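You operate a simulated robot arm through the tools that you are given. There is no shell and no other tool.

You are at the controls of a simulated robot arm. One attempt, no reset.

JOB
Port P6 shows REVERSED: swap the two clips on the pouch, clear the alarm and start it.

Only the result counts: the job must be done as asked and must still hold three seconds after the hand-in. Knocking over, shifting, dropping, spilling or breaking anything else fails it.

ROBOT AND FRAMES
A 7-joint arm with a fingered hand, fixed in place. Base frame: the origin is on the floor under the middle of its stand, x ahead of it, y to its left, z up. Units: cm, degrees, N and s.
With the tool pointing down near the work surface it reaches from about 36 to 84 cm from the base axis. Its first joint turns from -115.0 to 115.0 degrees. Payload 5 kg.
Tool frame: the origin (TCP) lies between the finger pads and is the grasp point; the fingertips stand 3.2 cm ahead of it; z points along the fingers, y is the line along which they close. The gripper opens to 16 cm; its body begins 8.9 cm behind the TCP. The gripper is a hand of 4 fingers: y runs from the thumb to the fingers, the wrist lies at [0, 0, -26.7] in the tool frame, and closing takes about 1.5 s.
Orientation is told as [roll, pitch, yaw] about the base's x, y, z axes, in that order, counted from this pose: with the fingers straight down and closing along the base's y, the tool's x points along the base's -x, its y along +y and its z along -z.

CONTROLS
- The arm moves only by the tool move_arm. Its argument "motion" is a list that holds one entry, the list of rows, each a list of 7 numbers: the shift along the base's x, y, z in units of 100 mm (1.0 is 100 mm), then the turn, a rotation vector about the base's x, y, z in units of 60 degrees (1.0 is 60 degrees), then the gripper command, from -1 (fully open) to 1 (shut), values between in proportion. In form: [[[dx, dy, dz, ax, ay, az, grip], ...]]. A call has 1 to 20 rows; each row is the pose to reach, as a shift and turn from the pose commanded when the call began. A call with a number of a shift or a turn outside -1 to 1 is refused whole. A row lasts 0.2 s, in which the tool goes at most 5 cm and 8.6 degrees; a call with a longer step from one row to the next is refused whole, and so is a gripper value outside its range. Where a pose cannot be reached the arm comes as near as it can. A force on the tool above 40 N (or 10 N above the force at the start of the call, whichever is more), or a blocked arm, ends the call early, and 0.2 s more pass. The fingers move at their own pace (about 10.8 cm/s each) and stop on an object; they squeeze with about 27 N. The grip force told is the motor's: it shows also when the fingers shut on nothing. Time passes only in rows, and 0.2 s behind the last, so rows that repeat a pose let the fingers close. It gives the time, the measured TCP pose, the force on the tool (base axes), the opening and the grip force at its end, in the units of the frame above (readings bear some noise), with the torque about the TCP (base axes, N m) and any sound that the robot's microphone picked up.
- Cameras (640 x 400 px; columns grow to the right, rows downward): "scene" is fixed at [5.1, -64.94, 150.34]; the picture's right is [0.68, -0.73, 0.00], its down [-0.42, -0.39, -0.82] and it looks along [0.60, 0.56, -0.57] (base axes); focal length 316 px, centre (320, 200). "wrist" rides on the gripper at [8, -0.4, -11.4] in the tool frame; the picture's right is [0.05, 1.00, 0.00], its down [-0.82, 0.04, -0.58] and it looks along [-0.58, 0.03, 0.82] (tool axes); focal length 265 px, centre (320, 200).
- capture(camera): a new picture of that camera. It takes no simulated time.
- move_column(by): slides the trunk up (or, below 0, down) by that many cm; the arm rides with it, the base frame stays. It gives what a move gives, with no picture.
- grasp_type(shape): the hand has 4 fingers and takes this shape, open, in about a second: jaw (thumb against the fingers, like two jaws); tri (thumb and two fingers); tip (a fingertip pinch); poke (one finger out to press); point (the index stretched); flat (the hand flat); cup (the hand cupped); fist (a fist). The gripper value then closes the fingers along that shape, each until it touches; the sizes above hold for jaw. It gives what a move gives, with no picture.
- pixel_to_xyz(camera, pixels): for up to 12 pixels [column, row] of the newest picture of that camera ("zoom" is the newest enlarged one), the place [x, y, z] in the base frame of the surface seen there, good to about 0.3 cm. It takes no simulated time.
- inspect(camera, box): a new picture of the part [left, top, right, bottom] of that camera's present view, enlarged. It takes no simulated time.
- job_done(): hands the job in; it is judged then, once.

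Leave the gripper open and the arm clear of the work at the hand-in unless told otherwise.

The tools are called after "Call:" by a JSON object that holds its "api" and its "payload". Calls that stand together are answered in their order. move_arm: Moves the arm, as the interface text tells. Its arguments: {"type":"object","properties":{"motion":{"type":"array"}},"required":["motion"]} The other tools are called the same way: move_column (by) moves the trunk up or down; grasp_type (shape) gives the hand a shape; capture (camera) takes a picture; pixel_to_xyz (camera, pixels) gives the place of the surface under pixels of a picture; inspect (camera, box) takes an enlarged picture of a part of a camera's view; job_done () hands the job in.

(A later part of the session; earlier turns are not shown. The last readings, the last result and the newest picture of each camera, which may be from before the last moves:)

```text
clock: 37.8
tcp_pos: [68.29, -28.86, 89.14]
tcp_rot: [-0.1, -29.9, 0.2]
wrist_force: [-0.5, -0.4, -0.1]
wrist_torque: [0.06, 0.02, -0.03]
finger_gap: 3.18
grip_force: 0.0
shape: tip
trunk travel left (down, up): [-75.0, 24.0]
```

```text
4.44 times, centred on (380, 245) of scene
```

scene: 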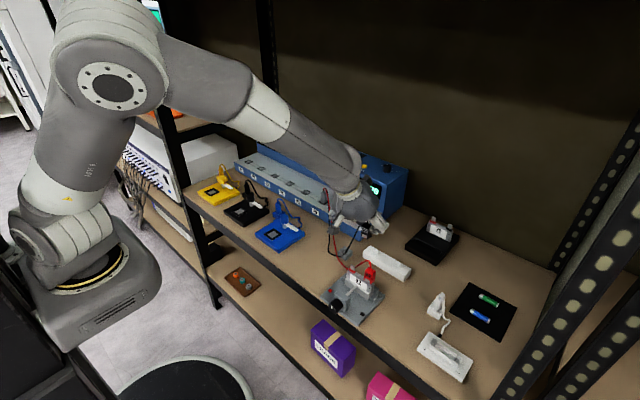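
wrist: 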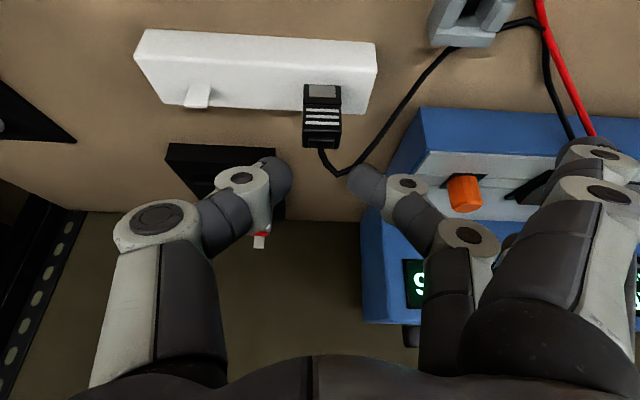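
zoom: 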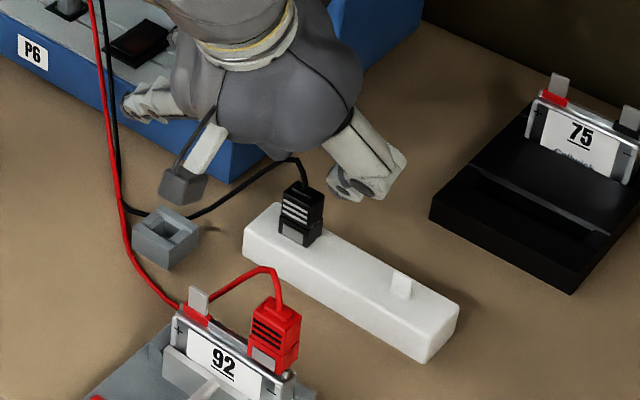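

The black clip is parked upright on peg 1. Next I'll go up and back over to the red clip at about (54.7, −35.7).

Call:
{"api": "move_arm", "payload": {"motion": [[[0, 0, 0.2, 0, 0, 0, 0.6], [0, 0, 0.4, 0, 0, 0, 0.6], [0, 0, 0.6, 0, 0, 0, 0.6], [0, 0, 0.8, 0, 0, 0, 0.6], [-0.2, -0.1, 0.8, 0, 0, 0, 0.6], [-0.4, -0.2, 0.8, 0, 0, 0, 0.6], [-0.6, -0.35, 0.8, 0, 0, 0, 0.6], [-0.8, -0.5, 0.8, 0, 0, 0, 0.6], [-1.0, -0.65, 0.8, 0, 0, 0, 0.6], [-1.0, -0.7, 0.8, 0, 0, 0, 0.6]]]}}

Call:
{"api": "move_arm", "payload": {"motion": [[[-0.15, 0, 0, 0, 0, 0, 0.6], [-0.3, 0, 0, 0, 0, 0, 0.6], [-0.36, 0, 0, 0, 0, 0, 0.6], [-0.36, 0, -0.1, 0, 0, 0, 0.6], [-0.36, 0, -0.25, 0, 0, 0, 0.6], [-0.36, 0, -0.35, 0, 0, 0, 0.6], [-0.36, 0, -0.35, 0, 0, 0, 0.6]]]}}

Call:
{"api": "capture", "payload": {"camera": "wrist"}}

Call:
{"api": "inspect", "payload": {"camera": "scene", "box": [320, 200, 420, 290]}}

```text
clock: 40.0
tcp_pos: [58.54, -35.67, 97.0]
tcp_rot: [-0.2, -30.0, 0.1]
wrist_force: [-0.2, -0.1, -0.8]
wrist_torque: [0.01, -0.01, 0.0]
finger_gap: 3.2
grip_force: 0.0
shape: tip
trunk travel left (down, up): [-75.0, 24.0]
```

```text
clock: 41.6
tcp_pos: [54.93, -35.9, 93.5]
tcp_rot: [-0.3, -30.1, 0.2]
wrist_force: [-0.4, 0.5, -1.1]
wrist_torque: [-0.01, 0.0, -0.02]
finger_gap: 3.19
grip_force: 0.1
shape: tip
trunk travel left (down, up): [-75.0, 24.0]
```

```text
taken
```

wrist: 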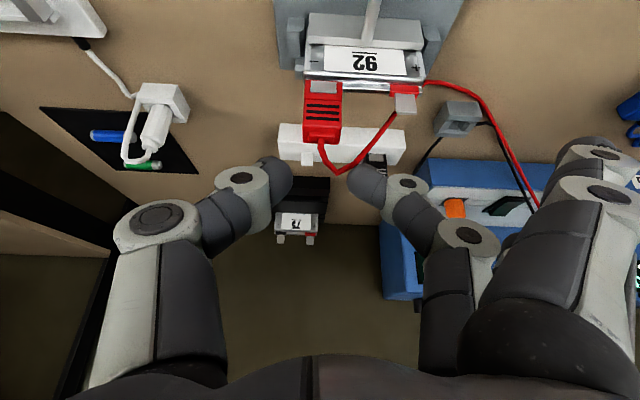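

```text
4.44 times, centred on (370, 245) of scene
```

zoom: 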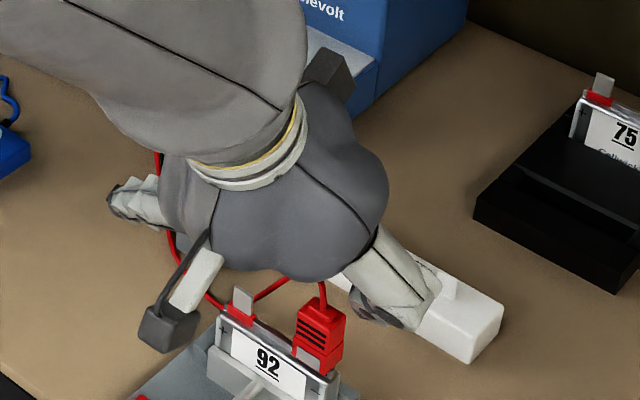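

The red clip lines up (column 322 versus pinch centre 320). The red cable loops close to where the index finger will go, so I'll measure it.

Call:
{"api": "inspect", "payload": {"camera": "wrist", "box": [270, 60, 430, 220]}}

Call:
{"api": "pixel_to_xyz", "payload": {"camera": "zoom", "pixels": [[203, 330], [215, 365], [255, 440], [270, 448], [300, 425], [380, 330], [450, 240], [480, 200], [320, 440], [330, 470], [90, 430], [300, 470]]}}

```text
2.50 times, centred on (350, 140) of wrist
```

zoom: 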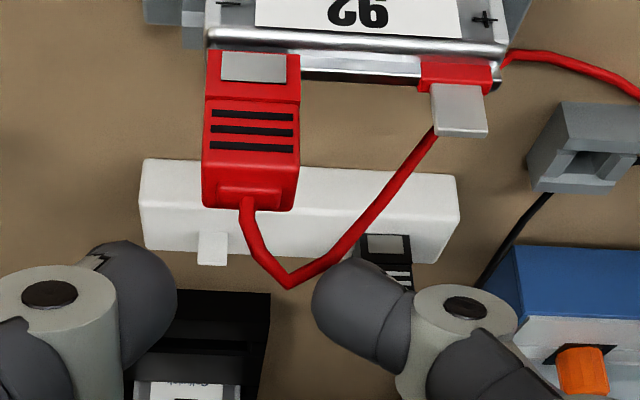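

```text
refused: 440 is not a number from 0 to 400
```

Call:
{"api": "pixel_to_xyz", "payload": {"camera": "zoom", "pixels": [[248, 205], [252, 240], [285, 275], [300, 275], [340, 250], [375, 210], [410, 165], [430, 145], [330, 300], [325, 320], [165, 290], [250, 130]]}}

```text
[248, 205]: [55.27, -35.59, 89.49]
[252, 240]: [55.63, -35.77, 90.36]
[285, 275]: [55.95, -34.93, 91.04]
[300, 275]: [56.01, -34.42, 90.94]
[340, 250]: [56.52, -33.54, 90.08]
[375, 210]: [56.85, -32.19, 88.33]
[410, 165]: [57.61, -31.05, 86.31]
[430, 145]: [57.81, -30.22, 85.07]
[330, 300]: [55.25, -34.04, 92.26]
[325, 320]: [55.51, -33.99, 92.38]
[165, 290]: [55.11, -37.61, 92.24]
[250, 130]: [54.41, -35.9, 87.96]
```

The cable passes at x≈56–56.8, just behind the finger path. I'll shift the grasp 0.3 cm forward (−x) to keep clear of it and descend to grip height.

Call:
{"api": "move_arm", "payload": {"motion": [[[-0.03, 0, -0.05, 0, 0, 0, 0.6], [-0.03, 0, -0.12, 0, 0, 0, 0.6], [-0.03, 0, -0.2, 0, 0, 0, 0.6], [-0.03, 0, -0.28, 0, 0, 0, 0.6], [-0.03, 0, -0.34, 0, 0, 0, 0.6], [-0.03, 0, -0.34, 0, 0, 0, 0.6]]]}}

Call:
{"api": "inspect", "payload": {"camera": "wrist", "box": [220, 80, 440, 260]}}

Call:
{"api": "inspect", "payload": {"camera": "scene", "box": [320, 220, 420, 300]}}

```text
clock: 43.0
tcp_pos: [54.44, -35.91, 90.11]
tcp_rot: [-0.1, -30.0, 0.2]
wrist_force: [0.2, 0.3, -0.4]
wrist_torque: [0.0, 0.0, 0.03]
finger_gap: 3.18
grip_force: 0.0
shape: tip
trunk travel left (down, up): [-75.0, 24.0]
```

```text
2.22 times, centred on (330, 170) of wrist
```

zoom: 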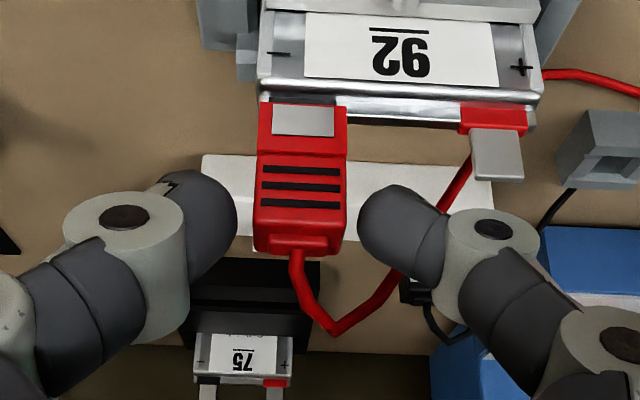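

```text
5.00 times, centred on (370, 260) of scene
```

zoom: 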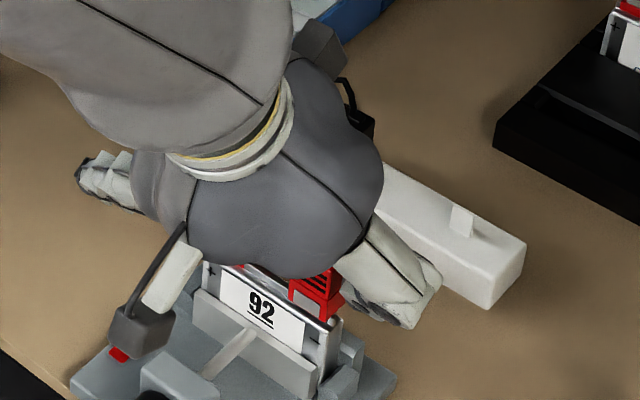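

The tips flank the red clip evenly and the cable is behind the index. Closing.

Call:
{"api": "move_arm", "payload": {"motion": [[[0, 0, 0, 0, 0, 0, 0.7], [0, 0, 0, 0, 0, 0, 0.8], [0, 0, 0, 0, 0, 0, 0.9], [0, 0, 0, 0, 0, 0, 1], [0, 0, 0, 0, 0, 0, 1], [0, 0, 0, 0, 0, 0, 1], [0, 0, 0, 0, 0, 0, 1]]]}}

Call:
{"api": "move_arm", "payload": {"motion": [[[0, 0, 0.03, 0, 0, 0, 1], [0, 0, 0.06, 0, 0, 0, 1], [0, 0, 0.1, 0, 0, 0, 1], [0, 0, 0.14, 0, 0, 0, 1], [0, 0, 0.18, 0, 0, 0, 1], [0, 0, 0.24, 0, 0, 0, 1], [0, 0, 0.3, 0, 0, 0, 1], [0, 0, 0.36, 0, 0, 0, 1], [0, 0, 0.36, 0, 0, 0, 1]]]}}

Call:
{"api": "inspect", "payload": {"camera": "wrist", "box": [220, 60, 440, 260]}}

Call:
{"api": "inspect", "payload": {"camera": "scene", "box": [320, 220, 420, 300]}}

```text
clock: 44.6
tcp_pos: [54.29, -35.78, 90.23]
tcp_rot: [-0.2, -29.8, 0.2]
wrist_force: [-0.5, 0.2, -0.4]
wrist_torque: [0.01, 0.0, 0.0]
finger_gap: 1.75
grip_force: 27.0
shape: tip
trunk travel left (down, up): [-75.0, 24.0]
```

```text
clock: 46.6
tcp_pos: [54.4, -35.79, 93.83]
tcp_rot: [-0.2, -30.0, 0.2]
wrist_force: [0.0, 0.0, 0.3]
wrist_torque: [0.0, 0.02, 0.0]
finger_gap: 1.74
grip_force: 27.0
shape: tip
trunk travel left (down, up): [-75.0, 24.0]
```

```text
2.00 times, centred on (330, 160) of wrist
```

zoom: 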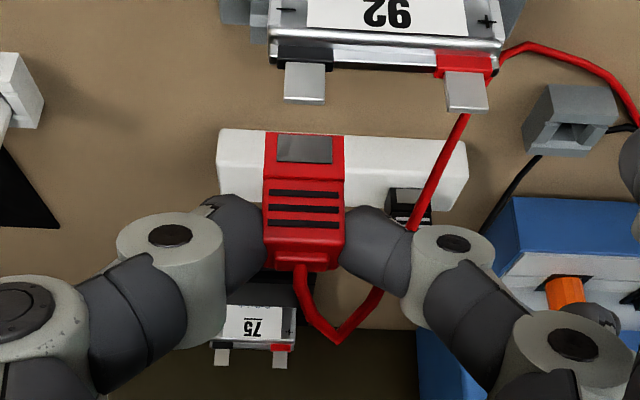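

```text
5.00 times, centred on (370, 260) of scene
```

zoom: 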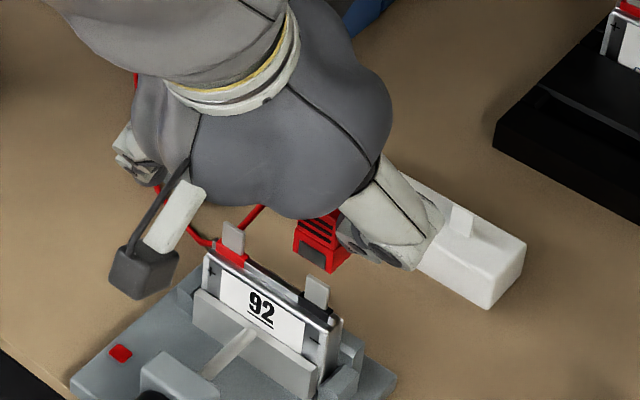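

The red clip is off too, and both tabs are visible (red base = "+", black base = "−"). I'll measure both tabs and the clip in hand.

Call:
{"api": "inspect", "payload": {"camera": "wrist", "box": [270, 60, 410, 180]}}

Call:
{"api": "pixel_to_xyz", "payload": {"camera": "zoom", "pixels": [[130, 120], [160, 120], [190, 120], [125, 85], [185, 85], [400, 135], [425, 135], [450, 135], [390, 100], [445, 100], [100, 250], [210, 250]]}}

```text
3.33 times, centred on (340, 120) of wrist
```

zoom: 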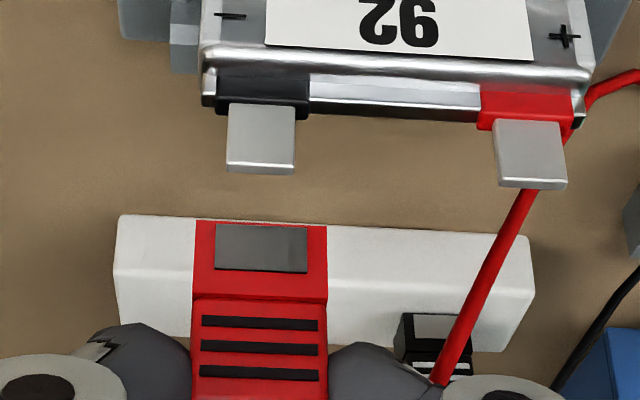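

```text
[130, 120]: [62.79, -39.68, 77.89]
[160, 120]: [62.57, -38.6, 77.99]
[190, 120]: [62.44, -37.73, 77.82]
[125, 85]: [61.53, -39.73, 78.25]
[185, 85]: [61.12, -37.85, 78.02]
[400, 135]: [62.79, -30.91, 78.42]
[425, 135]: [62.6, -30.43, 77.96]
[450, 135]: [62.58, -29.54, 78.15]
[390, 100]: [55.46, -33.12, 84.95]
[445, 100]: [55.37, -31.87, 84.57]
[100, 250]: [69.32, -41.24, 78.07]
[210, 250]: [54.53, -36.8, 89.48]
```

Call:
{"api": "pixel_to_xyz", "payload": {"camera": "zoom", "pixels": [[233, 155], [262, 155], [290, 155], [236, 115], [292, 115], [502, 170], [531, 170], [560, 170], [500, 130], [555, 130], [200, 260], [322, 260]]}}

```text
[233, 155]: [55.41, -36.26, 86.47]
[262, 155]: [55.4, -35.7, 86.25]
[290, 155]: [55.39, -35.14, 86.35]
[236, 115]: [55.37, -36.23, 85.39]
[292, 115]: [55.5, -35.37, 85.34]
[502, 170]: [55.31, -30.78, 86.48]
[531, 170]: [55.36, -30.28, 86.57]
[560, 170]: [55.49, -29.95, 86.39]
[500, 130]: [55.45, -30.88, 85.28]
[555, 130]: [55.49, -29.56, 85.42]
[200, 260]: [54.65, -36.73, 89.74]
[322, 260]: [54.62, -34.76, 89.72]
```

The tabs are at y −35.70 and −30.25, so the shift is 5.46 cm. The red clip is centred in the hand as it was on its tab. Moving +5.46 in y at this height, then checking over the "+" tab.

Call:
{"api": "move_arm", "payload": {"motion": [[[0, 0.1, 0.05, 0, 0, 0, 1], [0, 0.22, 0.05, 0, 0, 0, 1], [0, 0.34, 0.05, 0, 0, 0, 1], [0, 0.46, 0.05, 0, 0, 0, 1], [0, 0.546, 0.05, 0, 0, 0, 1], [0, 0.546, 0, 0, 0, 0, 1], [0, 0.546, -0.08, 0, 0, 0, 1], [0, 0.546, -0.08, 0, 0, 0, 1]]]}}

Call:
{"api": "inspect", "payload": {"camera": "wrist", "box": [250, 60, 390, 200]}}

Call:
{"api": "inspect", "payload": {"camera": "scene", "box": [320, 220, 420, 300]}}

```text
clock: 48.4
tcp_pos: [54.34, -30.34, 92.99]
tcp_rot: [-0.1, -30.0, 0.2]
wrist_force: [-0.2, 0.7, 0.0]
wrist_torque: [0.03, -0.03, -0.01]
finger_gap: 1.73
grip_force: 27.0
shape: tip
trunk travel left (down, up): [-75.0, 24.0]
```

```text
2.86 times, centred on (320, 130) of wrist
```

zoom: 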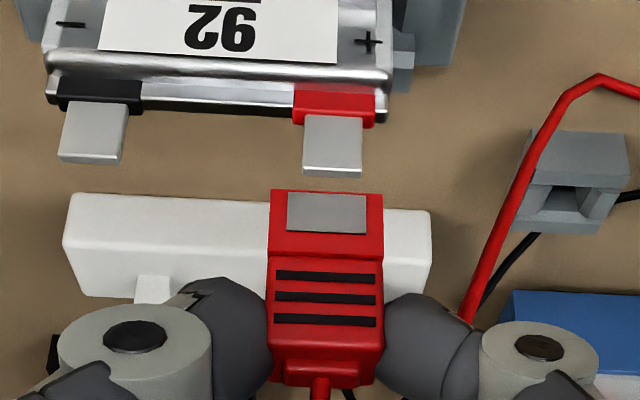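

```text
5.00 times, centred on (370, 260) of scene
```

zoom: 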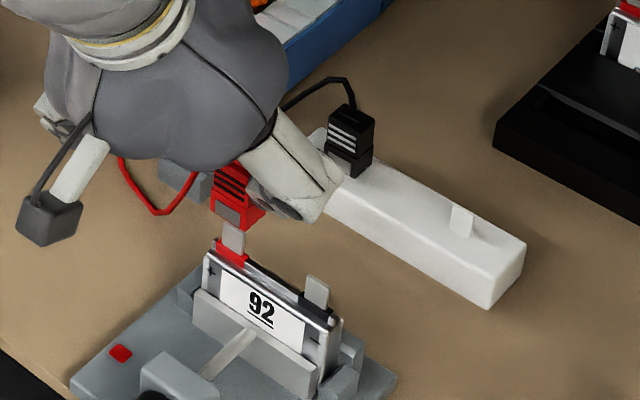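

The "+" tab appears about 0.12 cm further to +y than the clip, so I'll correct by 0.12 and press down slowly.

Call:
{"api": "move_arm", "payload": {"motion": [[[0, 0.012, 0, 0, 0, 0, 1], [0, 0.012, -0.04, 0, 0, 0, 1], [0, 0.012, -0.08, 0, 0, 0, 1], [0, 0.012, -0.12, 0, 0, 0, 1], [0, 0.012, -0.15, 0, 0, 0, 1], [0, 0.012, -0.18, 0, 0, 0, 1], [0, 0.012, -0.21, 0, 0, 0, 1], [0, 0.012, -0.24, 0, 0, 0, 1], [0, 0.012, -0.26, 0, 0, 0, 1], [0, 0.012, -0.26, 0, 0, 0, 1]]]}}

Call:
{"api": "inspect", "payload": {"camera": "wrist", "box": [250, 60, 390, 200]}}

Call:
{"api": "inspect", "payload": {"camera": "scene", "box": [340, 240, 400, 290]}}

```text
clock: 50.6
tcp_pos: [54.35, -30.22, 90.33]
tcp_rot: [-0.2, -29.9, 0.2]
wrist_force: [1.1, 0.7, 1.7]
wrist_torque: [0.01, -0.03, 0.04]
finger_gap: 1.75
grip_force: 27.2
shape: tip
trunk travel left (down, up): [-75.0, 24.0]
```

```text
2.86 times, centred on (320, 130) of wrist
```

zoom: 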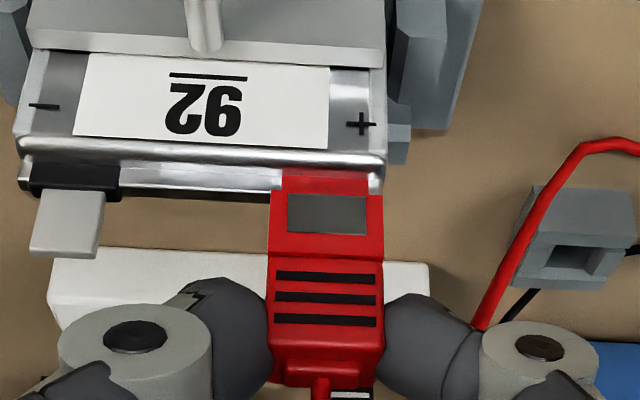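

```text
8.00 times, centred on (370, 265) of scene
```

zoom: 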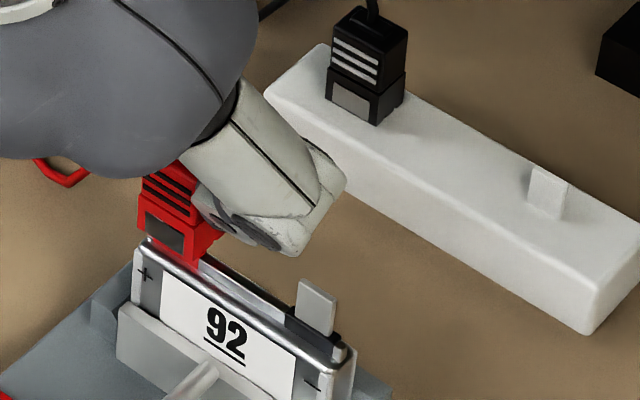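

The red clip is on the "+" tab, nearly seated. A few millimetres more.

Call:
{"api": "move_arm", "payload": {"motion": [[[0, 0, -0.01, 0, 0, 0, 1], [0, 0, -0.02, 0, 0, 0, 1], [0, 0, -0.03, 0, 0, 0, 1], [0, 0, -0.03, 0, 0, 0, 1]]]}}

Call:
{"api": "inspect", "payload": {"camera": "scene", "box": [320, 130, 420, 200]}}

Call:
{"api": "inspect", "payload": {"camera": "wrist", "box": [250, 60, 390, 200]}}

```text
clock: 51.6
tcp_pos: [54.42, -30.26, 90.03]
tcp_rot: [-0.2, -30.0, 0.1]
wrist_force: [0.9, -0.1, 0.5]
wrist_torque: [0.02, -0.03, 0.0]
finger_gap: 1.73
grip_force: 26.9
shape: tip
trunk travel left (down, up): [-75.0, 24.0]
```

```text
5.71 times, centred on (370, 165) of scene
```

zoom: 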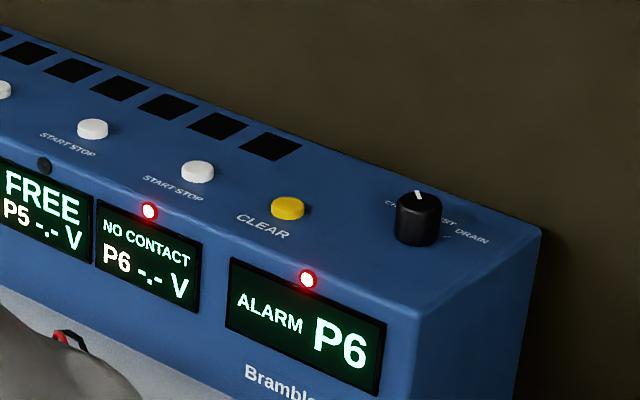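

```text
2.86 times, centred on (320, 130) of wrist
```

zoom: 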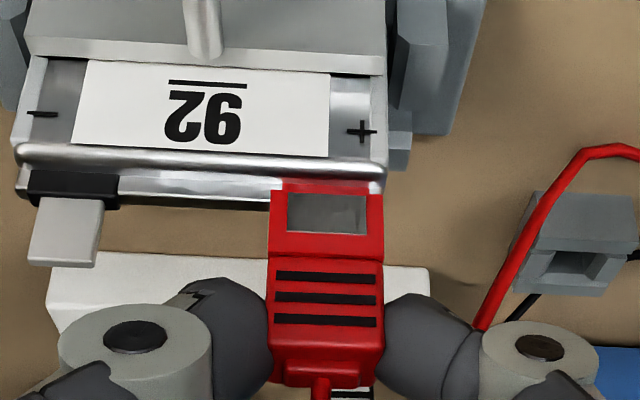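

The display now reads "NO CONTACT", which is expected with one clip on. I'll press a little further to feel the seat.

Call:
{"api": "move_arm", "payload": {"motion": [[[0, 0, -0.01, 0, 0, 0, 1], [0, 0, -0.02, 0, 0, 0, 1], [0, 0, -0.03, 0, 0, 0, 1], [0, 0, -0.03, 0, 0, 0, 1]]]}}

Call:
{"api": "inspect", "payload": {"camera": "wrist", "box": [250, 60, 390, 200]}}

```text
clock: 52.6
tcp_pos: [54.47, -30.26, 89.93]
tcp_rot: [-0.2, -30.1, 0.3]
wrist_force: [1.1, -0.8, 16.9]
wrist_torque: [0.08, -0.15, -0.02]
finger_gap: 1.8
grip_force: 27.1
shape: tip
trunk travel left (down, up): [-75.0, 24.0]
```

```text
2.86 times, centred on (320, 130) of wrist
```

zoom: 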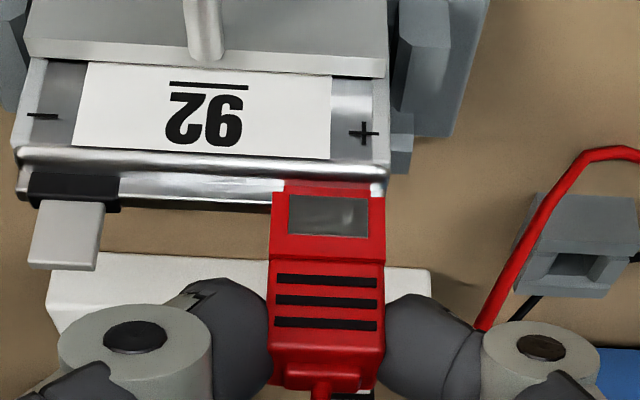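

Seated firmly, with a 16.9 N reaction. Easing the load, opening, and lifting off.

Call:
{"api": "move_arm", "payload": {"motion": [[[0, 0, 0.03, 0, 0, 0, 1], [0, 0, 0.03, 0, 0, 0, 0.85], [0, 0, 0.03, 0, 0, 0, 0.7], [0, 0, 0.03, 0, 0, 0, 0.6], [0, 0, 0.03, 0, 0, 0, 0.6], [0, 0, 0.1, 0, 0, 0, 0.6], [0, 0, 0.2, 0, 0, 0, 0.6], [0, 0, 0.35, 0, 0, 0, 0.6], [0, 0, 0.5, 0, 0, 0, 0.6], [0, 0, 0.65, 0, 0, 0, 0.6], [0, 0, 0.75, 0, 0, 0, 0.6]]]}}

Call:
{"api": "capture", "payload": {"camera": "wrist"}}

Call:
{"api": "inspect", "payload": {"camera": "scene", "box": [320, 210, 430, 300]}}

```text
clock: 55.0
tcp_pos: [54.48, -30.23, 97.34]
tcp_rot: [-0.2, -30.1, 0.2]
wrist_force: [-0.1, -0.6, 0.0]
wrist_torque: [0.01, 0.0, 0.04]
finger_gap: 3.16
grip_force: 0.0
shape: tip
trunk travel left (down, up): [-75.0, 24.0]
```

```text
taken
```

wrist: 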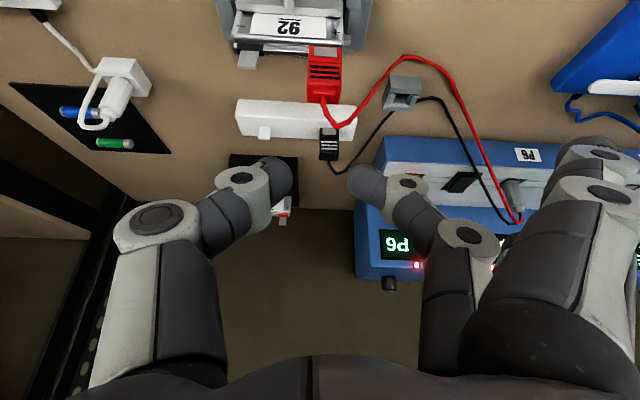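

```text
4.44 times, centred on (375, 255) of scene
```

zoom: 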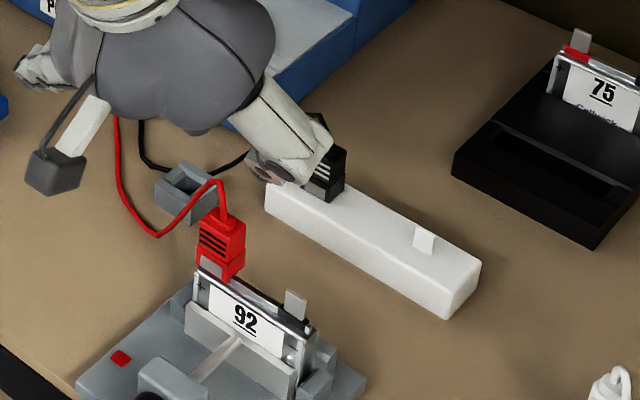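

The red clip is on "+". Placing black on "−" with this same hand turn would bring the index knuckle down onto the red clip's top edge: it sits about 1 cm lower than the thumb's. So for black I'll turn the hand 90° and grip it front-to-back, clear of its neighbour. First I'll check what's around peg 1 for the unused fingers, which would then point to +x: the black tray with pouch 75.

Call:
{"api": "inspect", "payload": {"camera": "scene", "box": [390, 200, 480, 280]}}

Call:
{"api": "pixel_to_xyz", "payload": {"camera": "zoom", "pixels": [[95, 230], [110, 260], [260, 340], [250, 320], [480, 220], [290, 70], [310, 100], [395, 90], [430, 130], [240, 80], [300, 180], [180, 200]]}}

Call:
{"api": "inspect", "payload": {"camera": "wrist", "box": [200, 30, 420, 230]}}

```text
5.00 times, centred on (435, 240) of scene
```

zoom: 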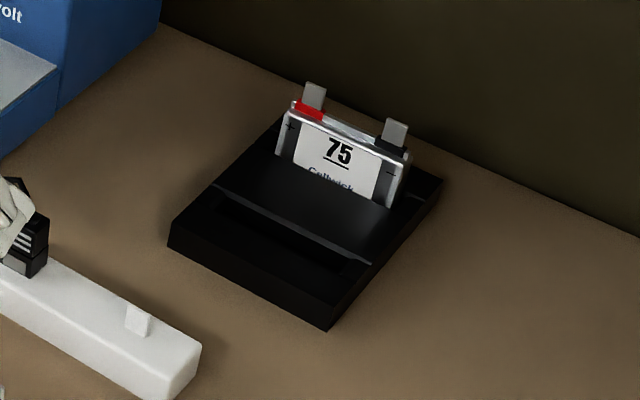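

```text
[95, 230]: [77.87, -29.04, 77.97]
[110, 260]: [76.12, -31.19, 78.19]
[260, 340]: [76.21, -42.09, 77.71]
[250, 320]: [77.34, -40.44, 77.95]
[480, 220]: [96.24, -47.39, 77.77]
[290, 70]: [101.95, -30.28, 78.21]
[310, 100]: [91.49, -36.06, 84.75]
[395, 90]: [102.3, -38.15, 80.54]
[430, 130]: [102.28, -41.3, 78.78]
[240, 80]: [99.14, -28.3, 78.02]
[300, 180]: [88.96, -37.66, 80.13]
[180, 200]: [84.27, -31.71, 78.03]
```

```text
2.00 times, centred on (310, 130) of wrist
```

zoom: 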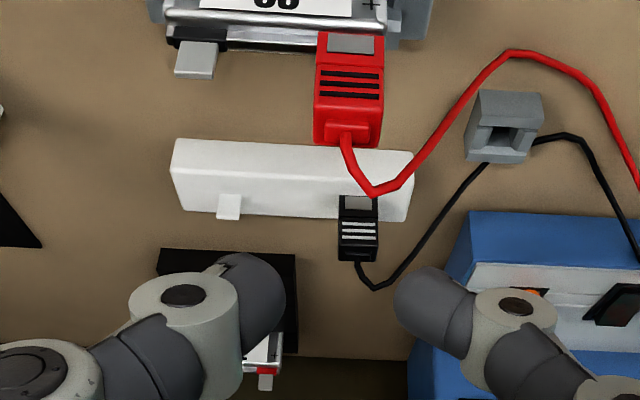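

The area under the turned hand is free: the tray's front edge is at x≈78 and its top at z≈80. First I'll rise 5 cm and take out the 30° tilt.

Call:
{"api": "move_arm", "payload": {"motion": [[[0, 0, 0.15, 0, 0, 0, 0.5], [0, 0, 0.3, 0, 0.1, 0, 0.5], [0, 0, 0.45, 0, 0.2, 0, 0.5], [0.1, 0, 0.5, 0, 0.3, 0, 0.5], [0.25, 0, 0.5, 0, 0.4, 0, 0.5], [0.4, 0.05, 0.5, 0, 0.5, 0, 0.5], [0.55, 0.1, 0.5, 0, 0.5, 0, 0.5], [0.55, 0.1, 0.5, 0, 0.5, 0, 0.5]]]}}

Call:
{"api": "capture", "payload": {"camera": "scene"}}

```text
clock: 56.8
tcp_pos: [60.01, -29.27, 102.15]
tcp_rot: [-0.2, 0.1, 0.2]
wrist_force: [-0.4, 0.0, -0.3]
wrist_torque: [0.0, -0.01, 0.03]
finger_gap: 3.95
grip_force: 0.0
shape: tip
trunk travel left (down, up): [-75.0, 24.0]
```

```text
taken
```

scene: 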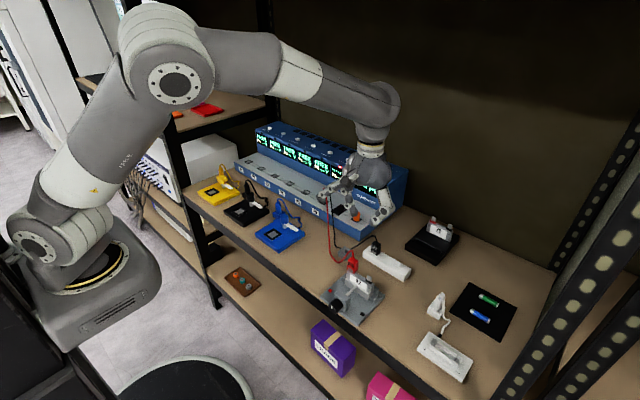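

Straight down now, arm steady. I'll turn −45° about the vertical as a first half and check it.

Call:
{"api": "move_arm", "payload": {"motion": [[[0, 0, 0, 0, 0, -0.1, 0.5], [0, 0, 0, 0, 0, -0.2, 0.5], [0, 0, 0, 0, 0, -0.3, 0.5], [0, 0, 0, 0, 0, -0.4, 0.5], [0, 0, 0, 0, 0, -0.5, 0.5], [0, 0, 0, 0, 0, -0.6, 0.5], [0, 0, 0, 0, 0, -0.7, 0.5], [0, 0, 0, 0, 0, -0.75, 0.5], [0, 0, 0, 0, 0, -0.75, 0.5]]]}}

Call:
{"api": "capture", "payload": {"camera": "scene"}}

```text
clock: 58.8
tcp_pos: [60.08, -29.23, 102.27]
tcp_rot: [-0.3, 0.0, -44.9]
wrist_force: [0.9, 0.1, 0.2]
wrist_torque: [-0.02, 0.0, -0.04]
finger_gap: 3.94
grip_force: 0.0
shape: tip
trunk travel left (down, up): [-75.0, 24.0]
```

```text
taken
```

scene: 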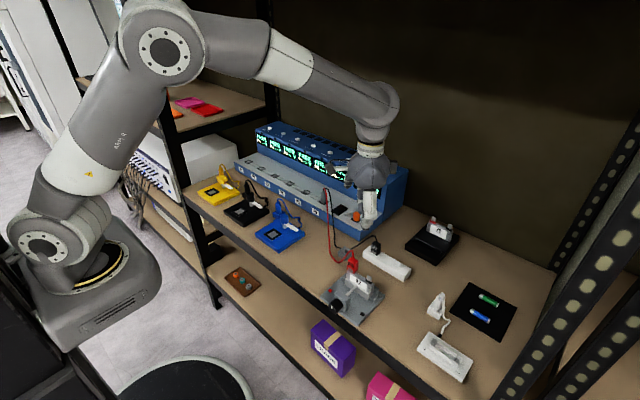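

It's stable at −45°. Now the second half of the turn.

Call:
{"api": "move_arm", "payload": {"motion": [[[0, 0, 0, 0, 0, -0.1, 0.5], [0, 0, 0, 0, 0, -0.2, 0.5], [0, 0, 0, 0, 0, -0.3, 0.5], [0, 0, 0, 0, 0, -0.4, 0.5], [0, 0, 0, 0, 0, -0.5, 0.5], [0, 0, 0, 0, 0, -0.6, 0.5], [0, 0, 0, 0, 0, -0.7, 0.5], [0, 0, 0, 0, 0, -0.75, 0.5], [0, 0, 0, 0, 0, -0.75, 0.5]]]}}

Call:
{"api": "capture", "payload": {"camera": "scene"}}

Call:
{"api": "capture", "payload": {"camera": "wrist"}}

```text
clock: 60.8
tcp_pos: [59.99, -29.22, 102.25]
tcp_rot: [0.0, 0.0, -89.9]
wrist_force: [0.2, -0.4, 0.5]
wrist_torque: [0.03, -0.02, 0.01]
finger_gap: 3.94
grip_force: 0.0
shape: tip
trunk travel left (down, up): [-75.0, 24.0]
```

```text
taken
```

scene: 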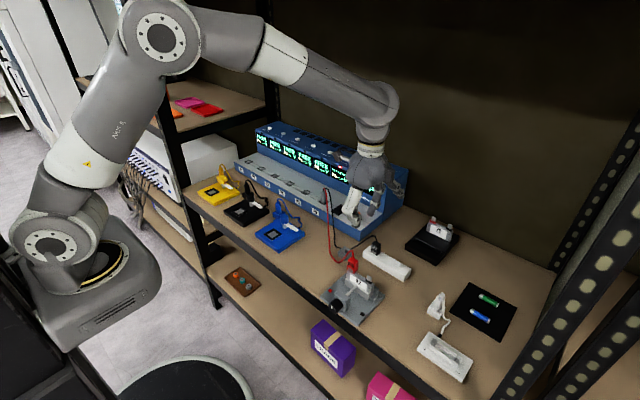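

```text
taken
```

wrist: 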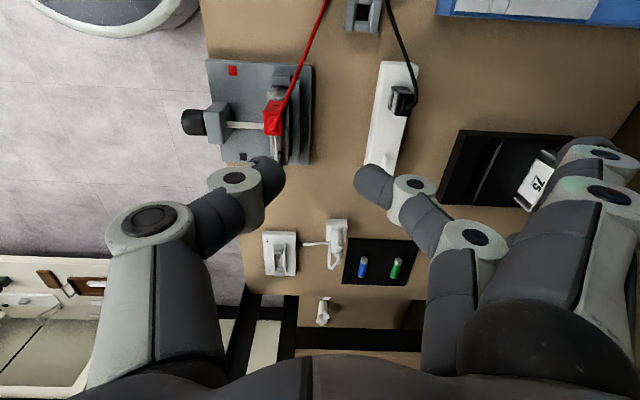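

The turn is done and stable. The picture's right is now base +x, and the black clip is at (402,98). Moving over peg 1 and lowering to z≈94 to check alignment.

Call:
{"api": "move_arm", "payload": {"motion": [[[0.2, 0, 0, 0, 0, 0, 0.55], [0.4, 0.01, 0, 0, 0, 0, 0.55], [0.6, 0.01, 0, 0, 0, 0, 0.55], [0.8, 0.02, 0, 0, 0, 0, 0.55], [0.89, 0.02, -0.1, 0, 0, 0, 0.55], [0.89, 0.02, -0.3, 0, 0, 0, 0.55], [0.89, 0.02, -0.5, 0, 0, 0, 0.55], [0.89, 0.02, -0.7, 0, 0, 0, 0.55], [0.89, 0.02, -0.8, 0, 0, 0, 0.55], [0.89, 0.02, -0.8, 0, 0, 0, 0.55]]]}}

Call:
{"api": "capture", "payload": {"camera": "wrist"}}

Call:
{"api": "inspect", "payload": {"camera": "scene", "box": [330, 180, 430, 280]}}

```text
clock: 63.0
tcp_pos: [68.82, -29.04, 94.22]
tcp_rot: [-0.1, 0.0, -89.8]
wrist_force: [-0.2, -0.7, 0.2]
wrist_torque: [-0.03, -0.01, 0.0]
finger_gap: 3.66
grip_force: 0.1
shape: tip
trunk travel left (down, up): [-75.0, 24.0]
```

```text
taken
```

wrist: 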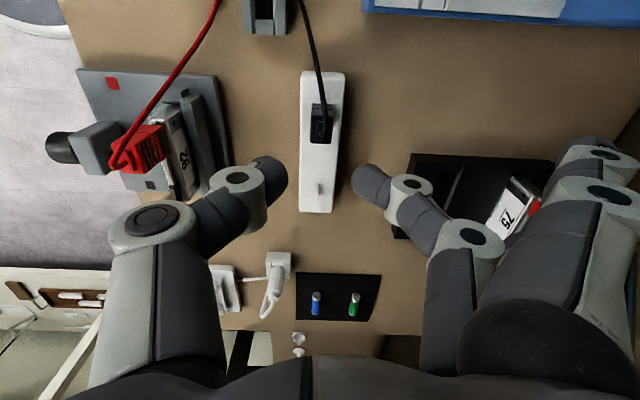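

```text
4.00 times, centred on (380, 230) of scene
```

zoom: 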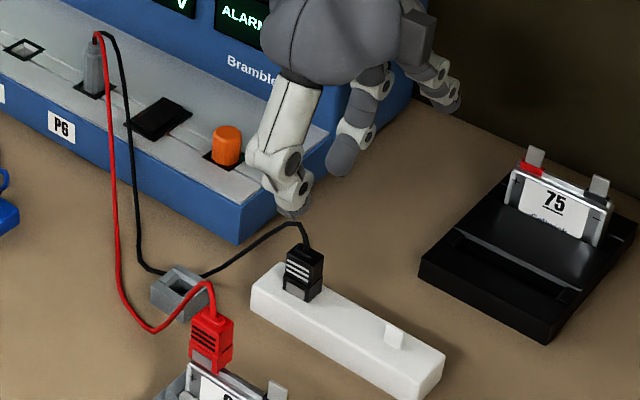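

The clip sits centred between thumb and index, and the cable leaves straight through the middle. Measuring the clip's edges from here.

Call:
{"api": "inspect", "payload": {"camera": "wrist", "box": [260, 70, 380, 200]}}

Call:
{"api": "pixel_to_xyz", "payload": {"camera": "zoom", "pixels": [[290, 115], [345, 115], [318, 145], [285, 180], [350, 180], [318, 190], [280, 130], [355, 130], [318, 120], [315, 95], [290, 240], [318, 350]]}}

```text
3.08 times, centred on (320, 135) of wrist
```

zoom: 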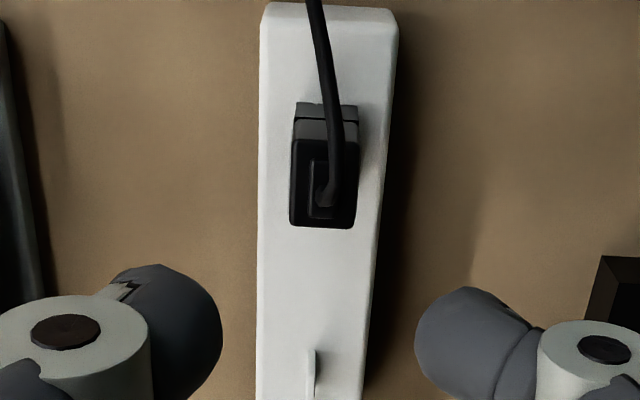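

```text
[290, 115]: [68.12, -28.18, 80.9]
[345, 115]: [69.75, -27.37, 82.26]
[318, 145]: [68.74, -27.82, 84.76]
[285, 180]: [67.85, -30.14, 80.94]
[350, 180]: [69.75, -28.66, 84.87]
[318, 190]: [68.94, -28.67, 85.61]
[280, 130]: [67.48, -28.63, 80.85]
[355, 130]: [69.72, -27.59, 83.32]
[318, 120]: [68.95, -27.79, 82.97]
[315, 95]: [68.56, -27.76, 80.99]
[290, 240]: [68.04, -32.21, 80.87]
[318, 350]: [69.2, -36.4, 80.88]
```

The clip centre on the peg is about (69.0, −28.95). Lowering with a +0.1 correction in x, stopping at z≈89 first.

Call:
{"api": "move_arm", "payload": {"motion": [[[0.01, 0, -0.15, 0, 0, 0, 0.58], [0.01, 0, -0.3, 0, 0, 0, 0.58], [0.01, 0, -0.42, 0, 0, 0, 0.58], [0.01, 0, -0.52, 0, 0, 0, 0.58], [0.01, 0, -0.52, 0, 0, 0, 0.58]]]}}

Call:
{"api": "capture", "payload": {"camera": "wrist"}}

Call:
{"api": "inspect", "payload": {"camera": "scene", "box": [340, 200, 440, 280]}}

```text
clock: 64.2
tcp_pos: [68.95, -29.03, 88.95]
tcp_rot: [-0.1, 0.0, -89.9]
wrist_force: [0.6, 0.2, 0.3]
wrist_torque: [0.01, -0.02, 0.01]
finger_gap: 3.43
grip_force: 0.1
shape: tip
trunk travel left (down, up): [-75.0, 24.0]
```

```text
taken
```

wrist: 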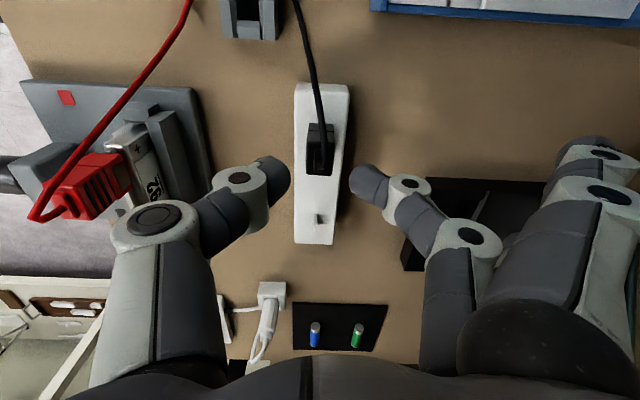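

```text
5.00 times, centred on (390, 240) of scene
```

zoom: 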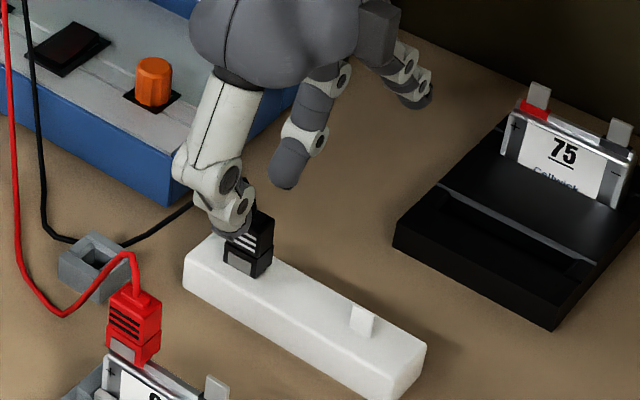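

Everything is clear. Lowering the last 3 cm, then a look before closing.

Call:
{"api": "move_arm", "payload": {"motion": [[[0, 0, -0.1, 0, 0, 0, 0.58], [0, 0, -0.2, 0, 0, 0, 0.58], [0, 0, -0.29, 0, 0, 0, 0.58], [0, 0, -0.29, 0, 0, 0, 0.58]]]}}

Call:
{"api": "inspect", "payload": {"camera": "wrist", "box": [220, 80, 440, 260]}}

Call:
{"api": "inspect", "payload": {"camera": "scene", "box": [340, 200, 440, 280]}}

```text
clock: 65.2
tcp_pos: [68.97, -28.97, 86.15]
tcp_rot: [-0.2, 0.1, -89.9]
wrist_force: [-0.5, 0.2, 0.9]
wrist_torque: [0.02, 0.0, 0.01]
finger_gap: 3.42
grip_force: 0.0
shape: tip
trunk travel left (down, up): [-75.0, 24.0]
```

```text
2.22 times, centred on (330, 170) of wrist
```

zoom: 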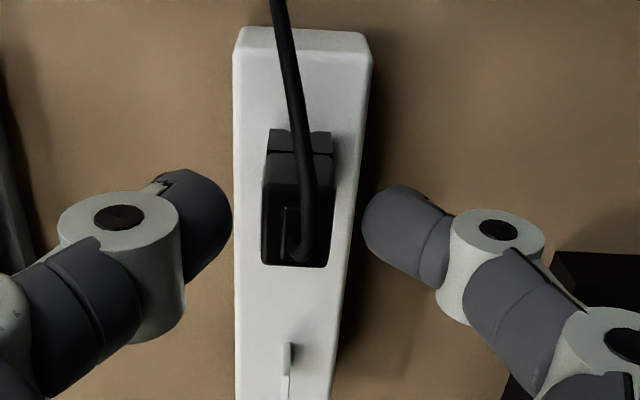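

```text
5.00 times, centred on (390, 240) of scene
```

zoom: 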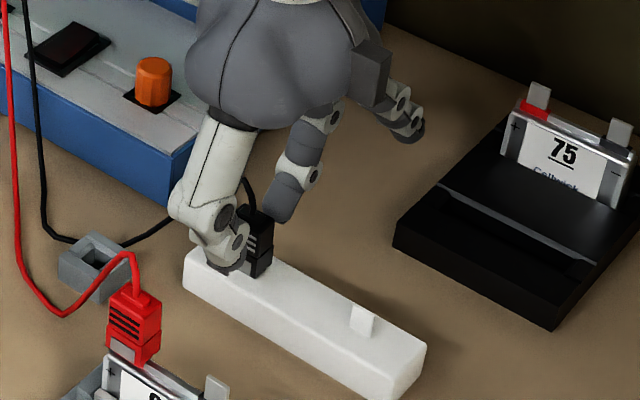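

The clip is evenly between the pads. Closing.

Call:
{"api": "move_arm", "payload": {"motion": [[[0, 0, 0, 0, 0, 0, 0.68], [0, 0, 0, 0, 0, 0, 0.76], [0, 0, 0, 0, 0, 0, 0.84], [0, 0, 0, 0, 0, 0, 0.92], [0, 0, 0, 0, 0, 0, 1], [0, 0, 0, 0, 0, 0, 1], [0, 0, 0, 0, 0, 0, 1], [0, 0, 0, 0, 0, 0, 1]]]}}

Call:
{"api": "inspect", "payload": {"camera": "wrist", "box": [220, 80, 440, 260]}}

```text
clock: 67.0
tcp_pos: [69.06, -29.03, 86.07]
tcp_rot: [-0.1, 0.1, -89.8]
wrist_force: [-0.2, -0.9, -1.0]
wrist_torque: [0.01, -0.02, 0.01]
finger_gap: 1.19
grip_force: 27.3
shape: tip
trunk travel left (down, up): [-75.0, 24.0]
```

```text
2.22 times, centred on (330, 170) of wrist
```

zoom: 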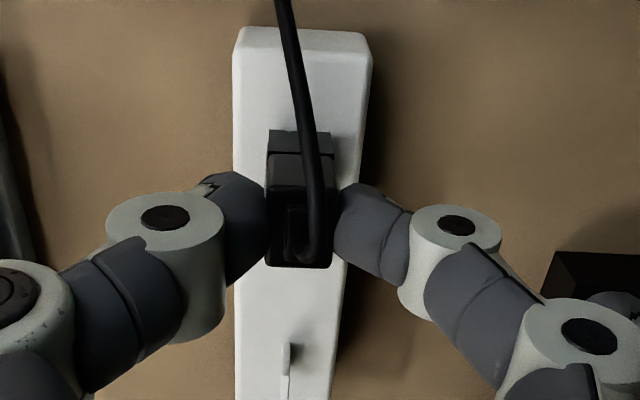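

The black clip is held (gap 1.19 cm, 27 N). Lifting it off the peg, slowly at first.

Call:
{"api": "move_arm", "payload": {"motion": [[[0, 0, 0.04, 0, 0, 0, 1], [0, 0, 0.08, 0, 0, 0, 1], [0, 0, 0.12, 0, 0, 0, 1], [0, 0, 0.16, 0, 0, 0, 1], [0, 0, 0.2, 0, 0, 0, 1], [0, 0, 0.25, 0, 0, 0, 1], [0, 0, 0.32, 0, 0, 0, 1], [0, 0, 0.42, 0, 0, 0, 1], [0, 0, 0.55, 0, 0, 0, 1], [0, 0, 0.7, 0, 0, 0, 1], [0, 0, 0.85, 0, 0, 0, 1], [0, 0, 1.0, 0, 0, 0, 1], [0, 0, 1.0, 0, 0, 0, 1]]]}}

Call:
{"api": "capture", "payload": {"camera": "wrist"}}

Call:
{"api": "inspect", "payload": {"camera": "scene", "box": [320, 180, 440, 290]}}

```text
clock: 69.8
tcp_pos: [68.88, -29.05, 96.09]
tcp_rot: [-0.1, 0.0, -89.7]
wrist_force: [-0.1, 0.2, -0.6]
wrist_torque: [0.02, -0.01, 0.01]
finger_gap: 1.17
grip_force: 27.0
shape: tip
trunk travel left (down, up): [-75.0, 24.0]
```

```text
taken
```

wrist: 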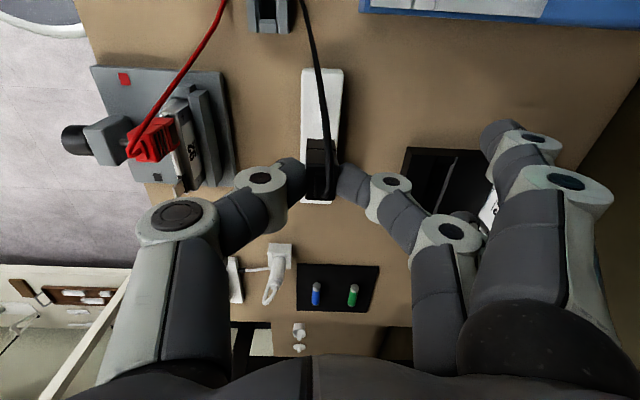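

```text
3.64 times, centred on (380, 235) of scene
```

zoom: 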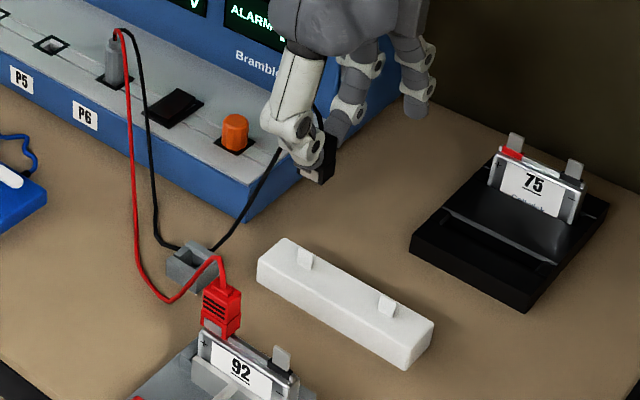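

The clip is held well and clear. Moving −7/−3.4 cm, then the rest, toward the "−" tab at z≈96.

Call:
{"api": "move_arm", "payload": {"motion": [[[-0.15, -0.07, 0, 0, 0, 0, 1], [-0.3, -0.15, 0, 0, 0, 0, 1], [-0.45, -0.22, 0, 0, 0, 0, 1], [-0.6, -0.3, 0, 0, 0, 0, 1], [-0.75, -0.37, 0, 0, 0, 0, 1], [-0.9, -0.45, 0, 0, 0, 0, 1], [-0.9, -0.45, 0, 0, 0, 0, 1]]]}}

Call:
{"api": "move_arm", "payload": {"motion": [[[-0.15, -0.08, 0, 0, 0, 0, 1], [-0.3, -0.15, 0, 0, 0, 0, 1], [-0.45, -0.224, 0, 0, 0, 0, 1], [-0.45, -0.224, -0.1, 0, 0, 0, 1], [-0.45, -0.224, -0.2, 0, 0, 0, 1], [-0.45, -0.224, -0.2, 0, 0, 0, 1]]]}}

Call:
{"api": "capture", "payload": {"camera": "wrist"}}

Call:
{"api": "inspect", "payload": {"camera": "scene", "box": [320, 200, 420, 300]}}

```text
clock: 71.4
tcp_pos: [59.79, -33.43, 96.08]
tcp_rot: [0.0, 0.0, -89.7]
wrist_force: [-0.2, -0.3, -0.6]
wrist_torque: [0.0, -0.01, -0.03]
finger_gap: 1.18
grip_force: 27.3
shape: tip
trunk travel left (down, up): [-75.0, 24.0]
```

```text
clock: 72.8
tcp_pos: [55.4, -35.66, 94.22]
tcp_rot: [0.0, 0.0, -89.8]
wrist_force: [0.3, 0.8, -0.6]
wrist_torque: [-0.01, -0.01, 0.05]
finger_gap: 1.17
grip_force: 26.9
shape: tip
trunk travel left (down, up): [-75.0, 24.0]
```

```text
taken
```

wrist: 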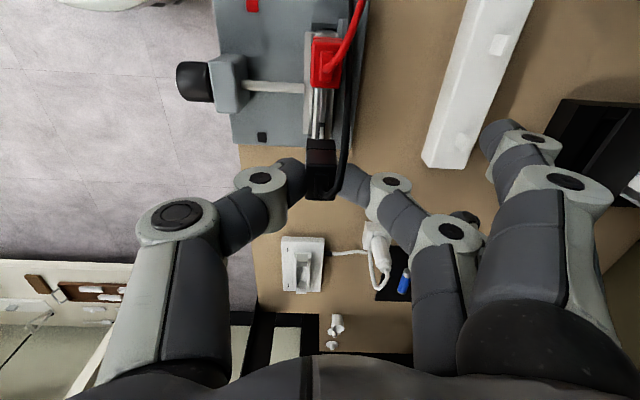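

```text
4.00 times, centred on (370, 250) of scene
```

zoom: 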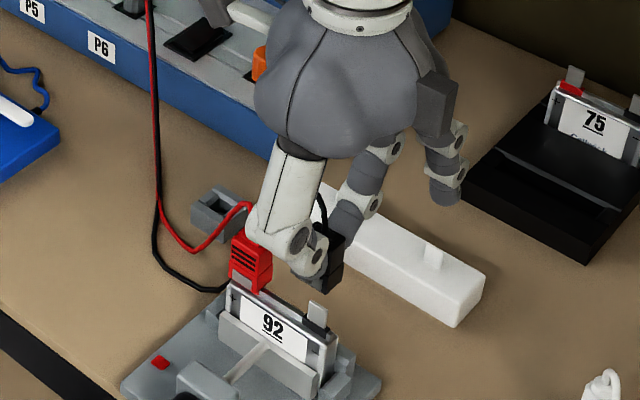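

The clip is over the "−" tab region. Zooming for alignment: tab versus clip, from both cameras.

Call:
{"api": "inspect", "payload": {"camera": "wrist", "box": [260, 20, 400, 210]}}

Call:
{"api": "inspect", "payload": {"camera": "scene", "box": [360, 240, 420, 300]}}

Call:
{"api": "pixel_to_xyz", "payload": {"camera": "zoom", "pixels": [[225, 210], [245, 215], [215, 230], [235, 245], [250, 140], [270, 150], [230, 165], [280, 185], [225, 250], [290, 130]]}}

```text
2.11 times, centred on (330, 115) of wrist
```

zoom: 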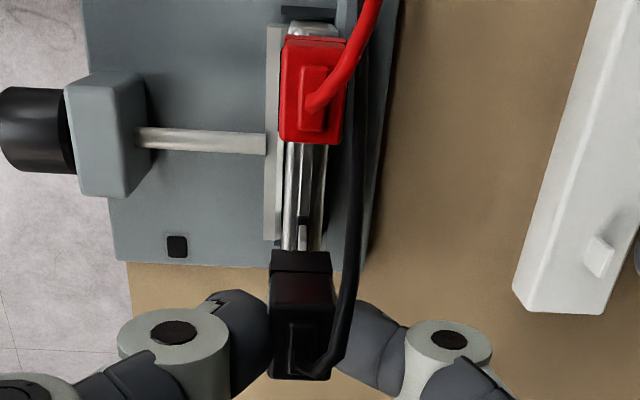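

```text
6.67 times, centred on (390, 270) of scene
```

zoom: 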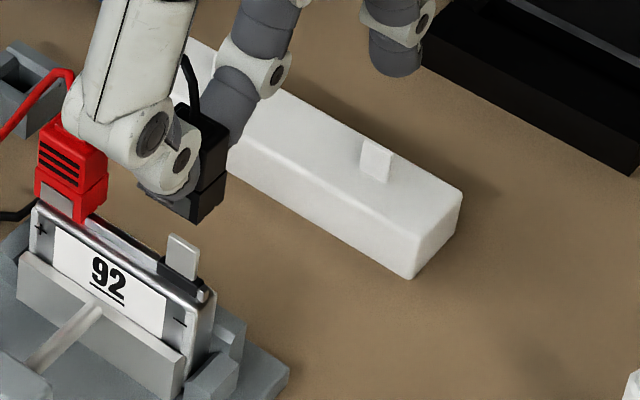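

```text
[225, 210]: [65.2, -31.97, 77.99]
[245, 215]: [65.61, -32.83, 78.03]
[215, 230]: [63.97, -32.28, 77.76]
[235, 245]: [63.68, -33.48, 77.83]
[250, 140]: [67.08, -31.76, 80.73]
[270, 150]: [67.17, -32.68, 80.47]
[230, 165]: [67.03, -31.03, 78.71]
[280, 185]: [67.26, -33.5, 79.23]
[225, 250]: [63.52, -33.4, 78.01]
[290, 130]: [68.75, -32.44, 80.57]
```

Call:
{"api": "pixel_to_xyz", "payload": {"camera": "zoom", "pixels": [[172, 240], [183, 245], [196, 252], [183, 262], [172, 262], [194, 272], [192, 210], [218, 205], [205, 180], [218, 160], [200, 215], [180, 210]]}}

Call:
{"api": "inspect", "payload": {"camera": "wrist", "box": [300, 110, 360, 180]}}

Call:
{"api": "pixel_to_xyz", "payload": {"camera": "zoom", "pixels": [[200, 120], [215, 130], [230, 120], [205, 60], [215, 150], [190, 260], [250, 260], [130, 260], [140, 220], [260, 220], [200, 220], [205, 165]]}}

```text
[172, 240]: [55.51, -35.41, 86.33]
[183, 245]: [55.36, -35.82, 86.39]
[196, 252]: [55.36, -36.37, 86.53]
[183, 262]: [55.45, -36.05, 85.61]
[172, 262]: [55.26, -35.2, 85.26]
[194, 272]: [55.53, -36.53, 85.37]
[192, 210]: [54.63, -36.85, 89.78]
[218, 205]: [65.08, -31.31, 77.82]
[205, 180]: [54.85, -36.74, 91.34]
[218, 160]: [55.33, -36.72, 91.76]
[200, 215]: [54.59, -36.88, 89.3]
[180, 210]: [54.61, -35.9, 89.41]
```

```text
5.71 times, centred on (330, 145) of wrist
```

zoom: 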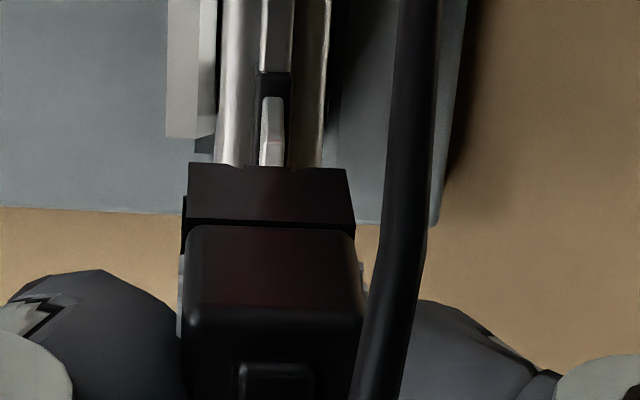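

```text
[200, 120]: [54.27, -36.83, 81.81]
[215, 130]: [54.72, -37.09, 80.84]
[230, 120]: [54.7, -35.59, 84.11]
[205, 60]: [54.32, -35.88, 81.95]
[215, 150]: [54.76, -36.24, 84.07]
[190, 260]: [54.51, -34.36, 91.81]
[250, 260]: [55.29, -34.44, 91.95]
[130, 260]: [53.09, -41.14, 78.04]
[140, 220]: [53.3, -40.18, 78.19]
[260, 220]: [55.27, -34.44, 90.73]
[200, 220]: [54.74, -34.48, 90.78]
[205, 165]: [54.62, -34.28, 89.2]
```

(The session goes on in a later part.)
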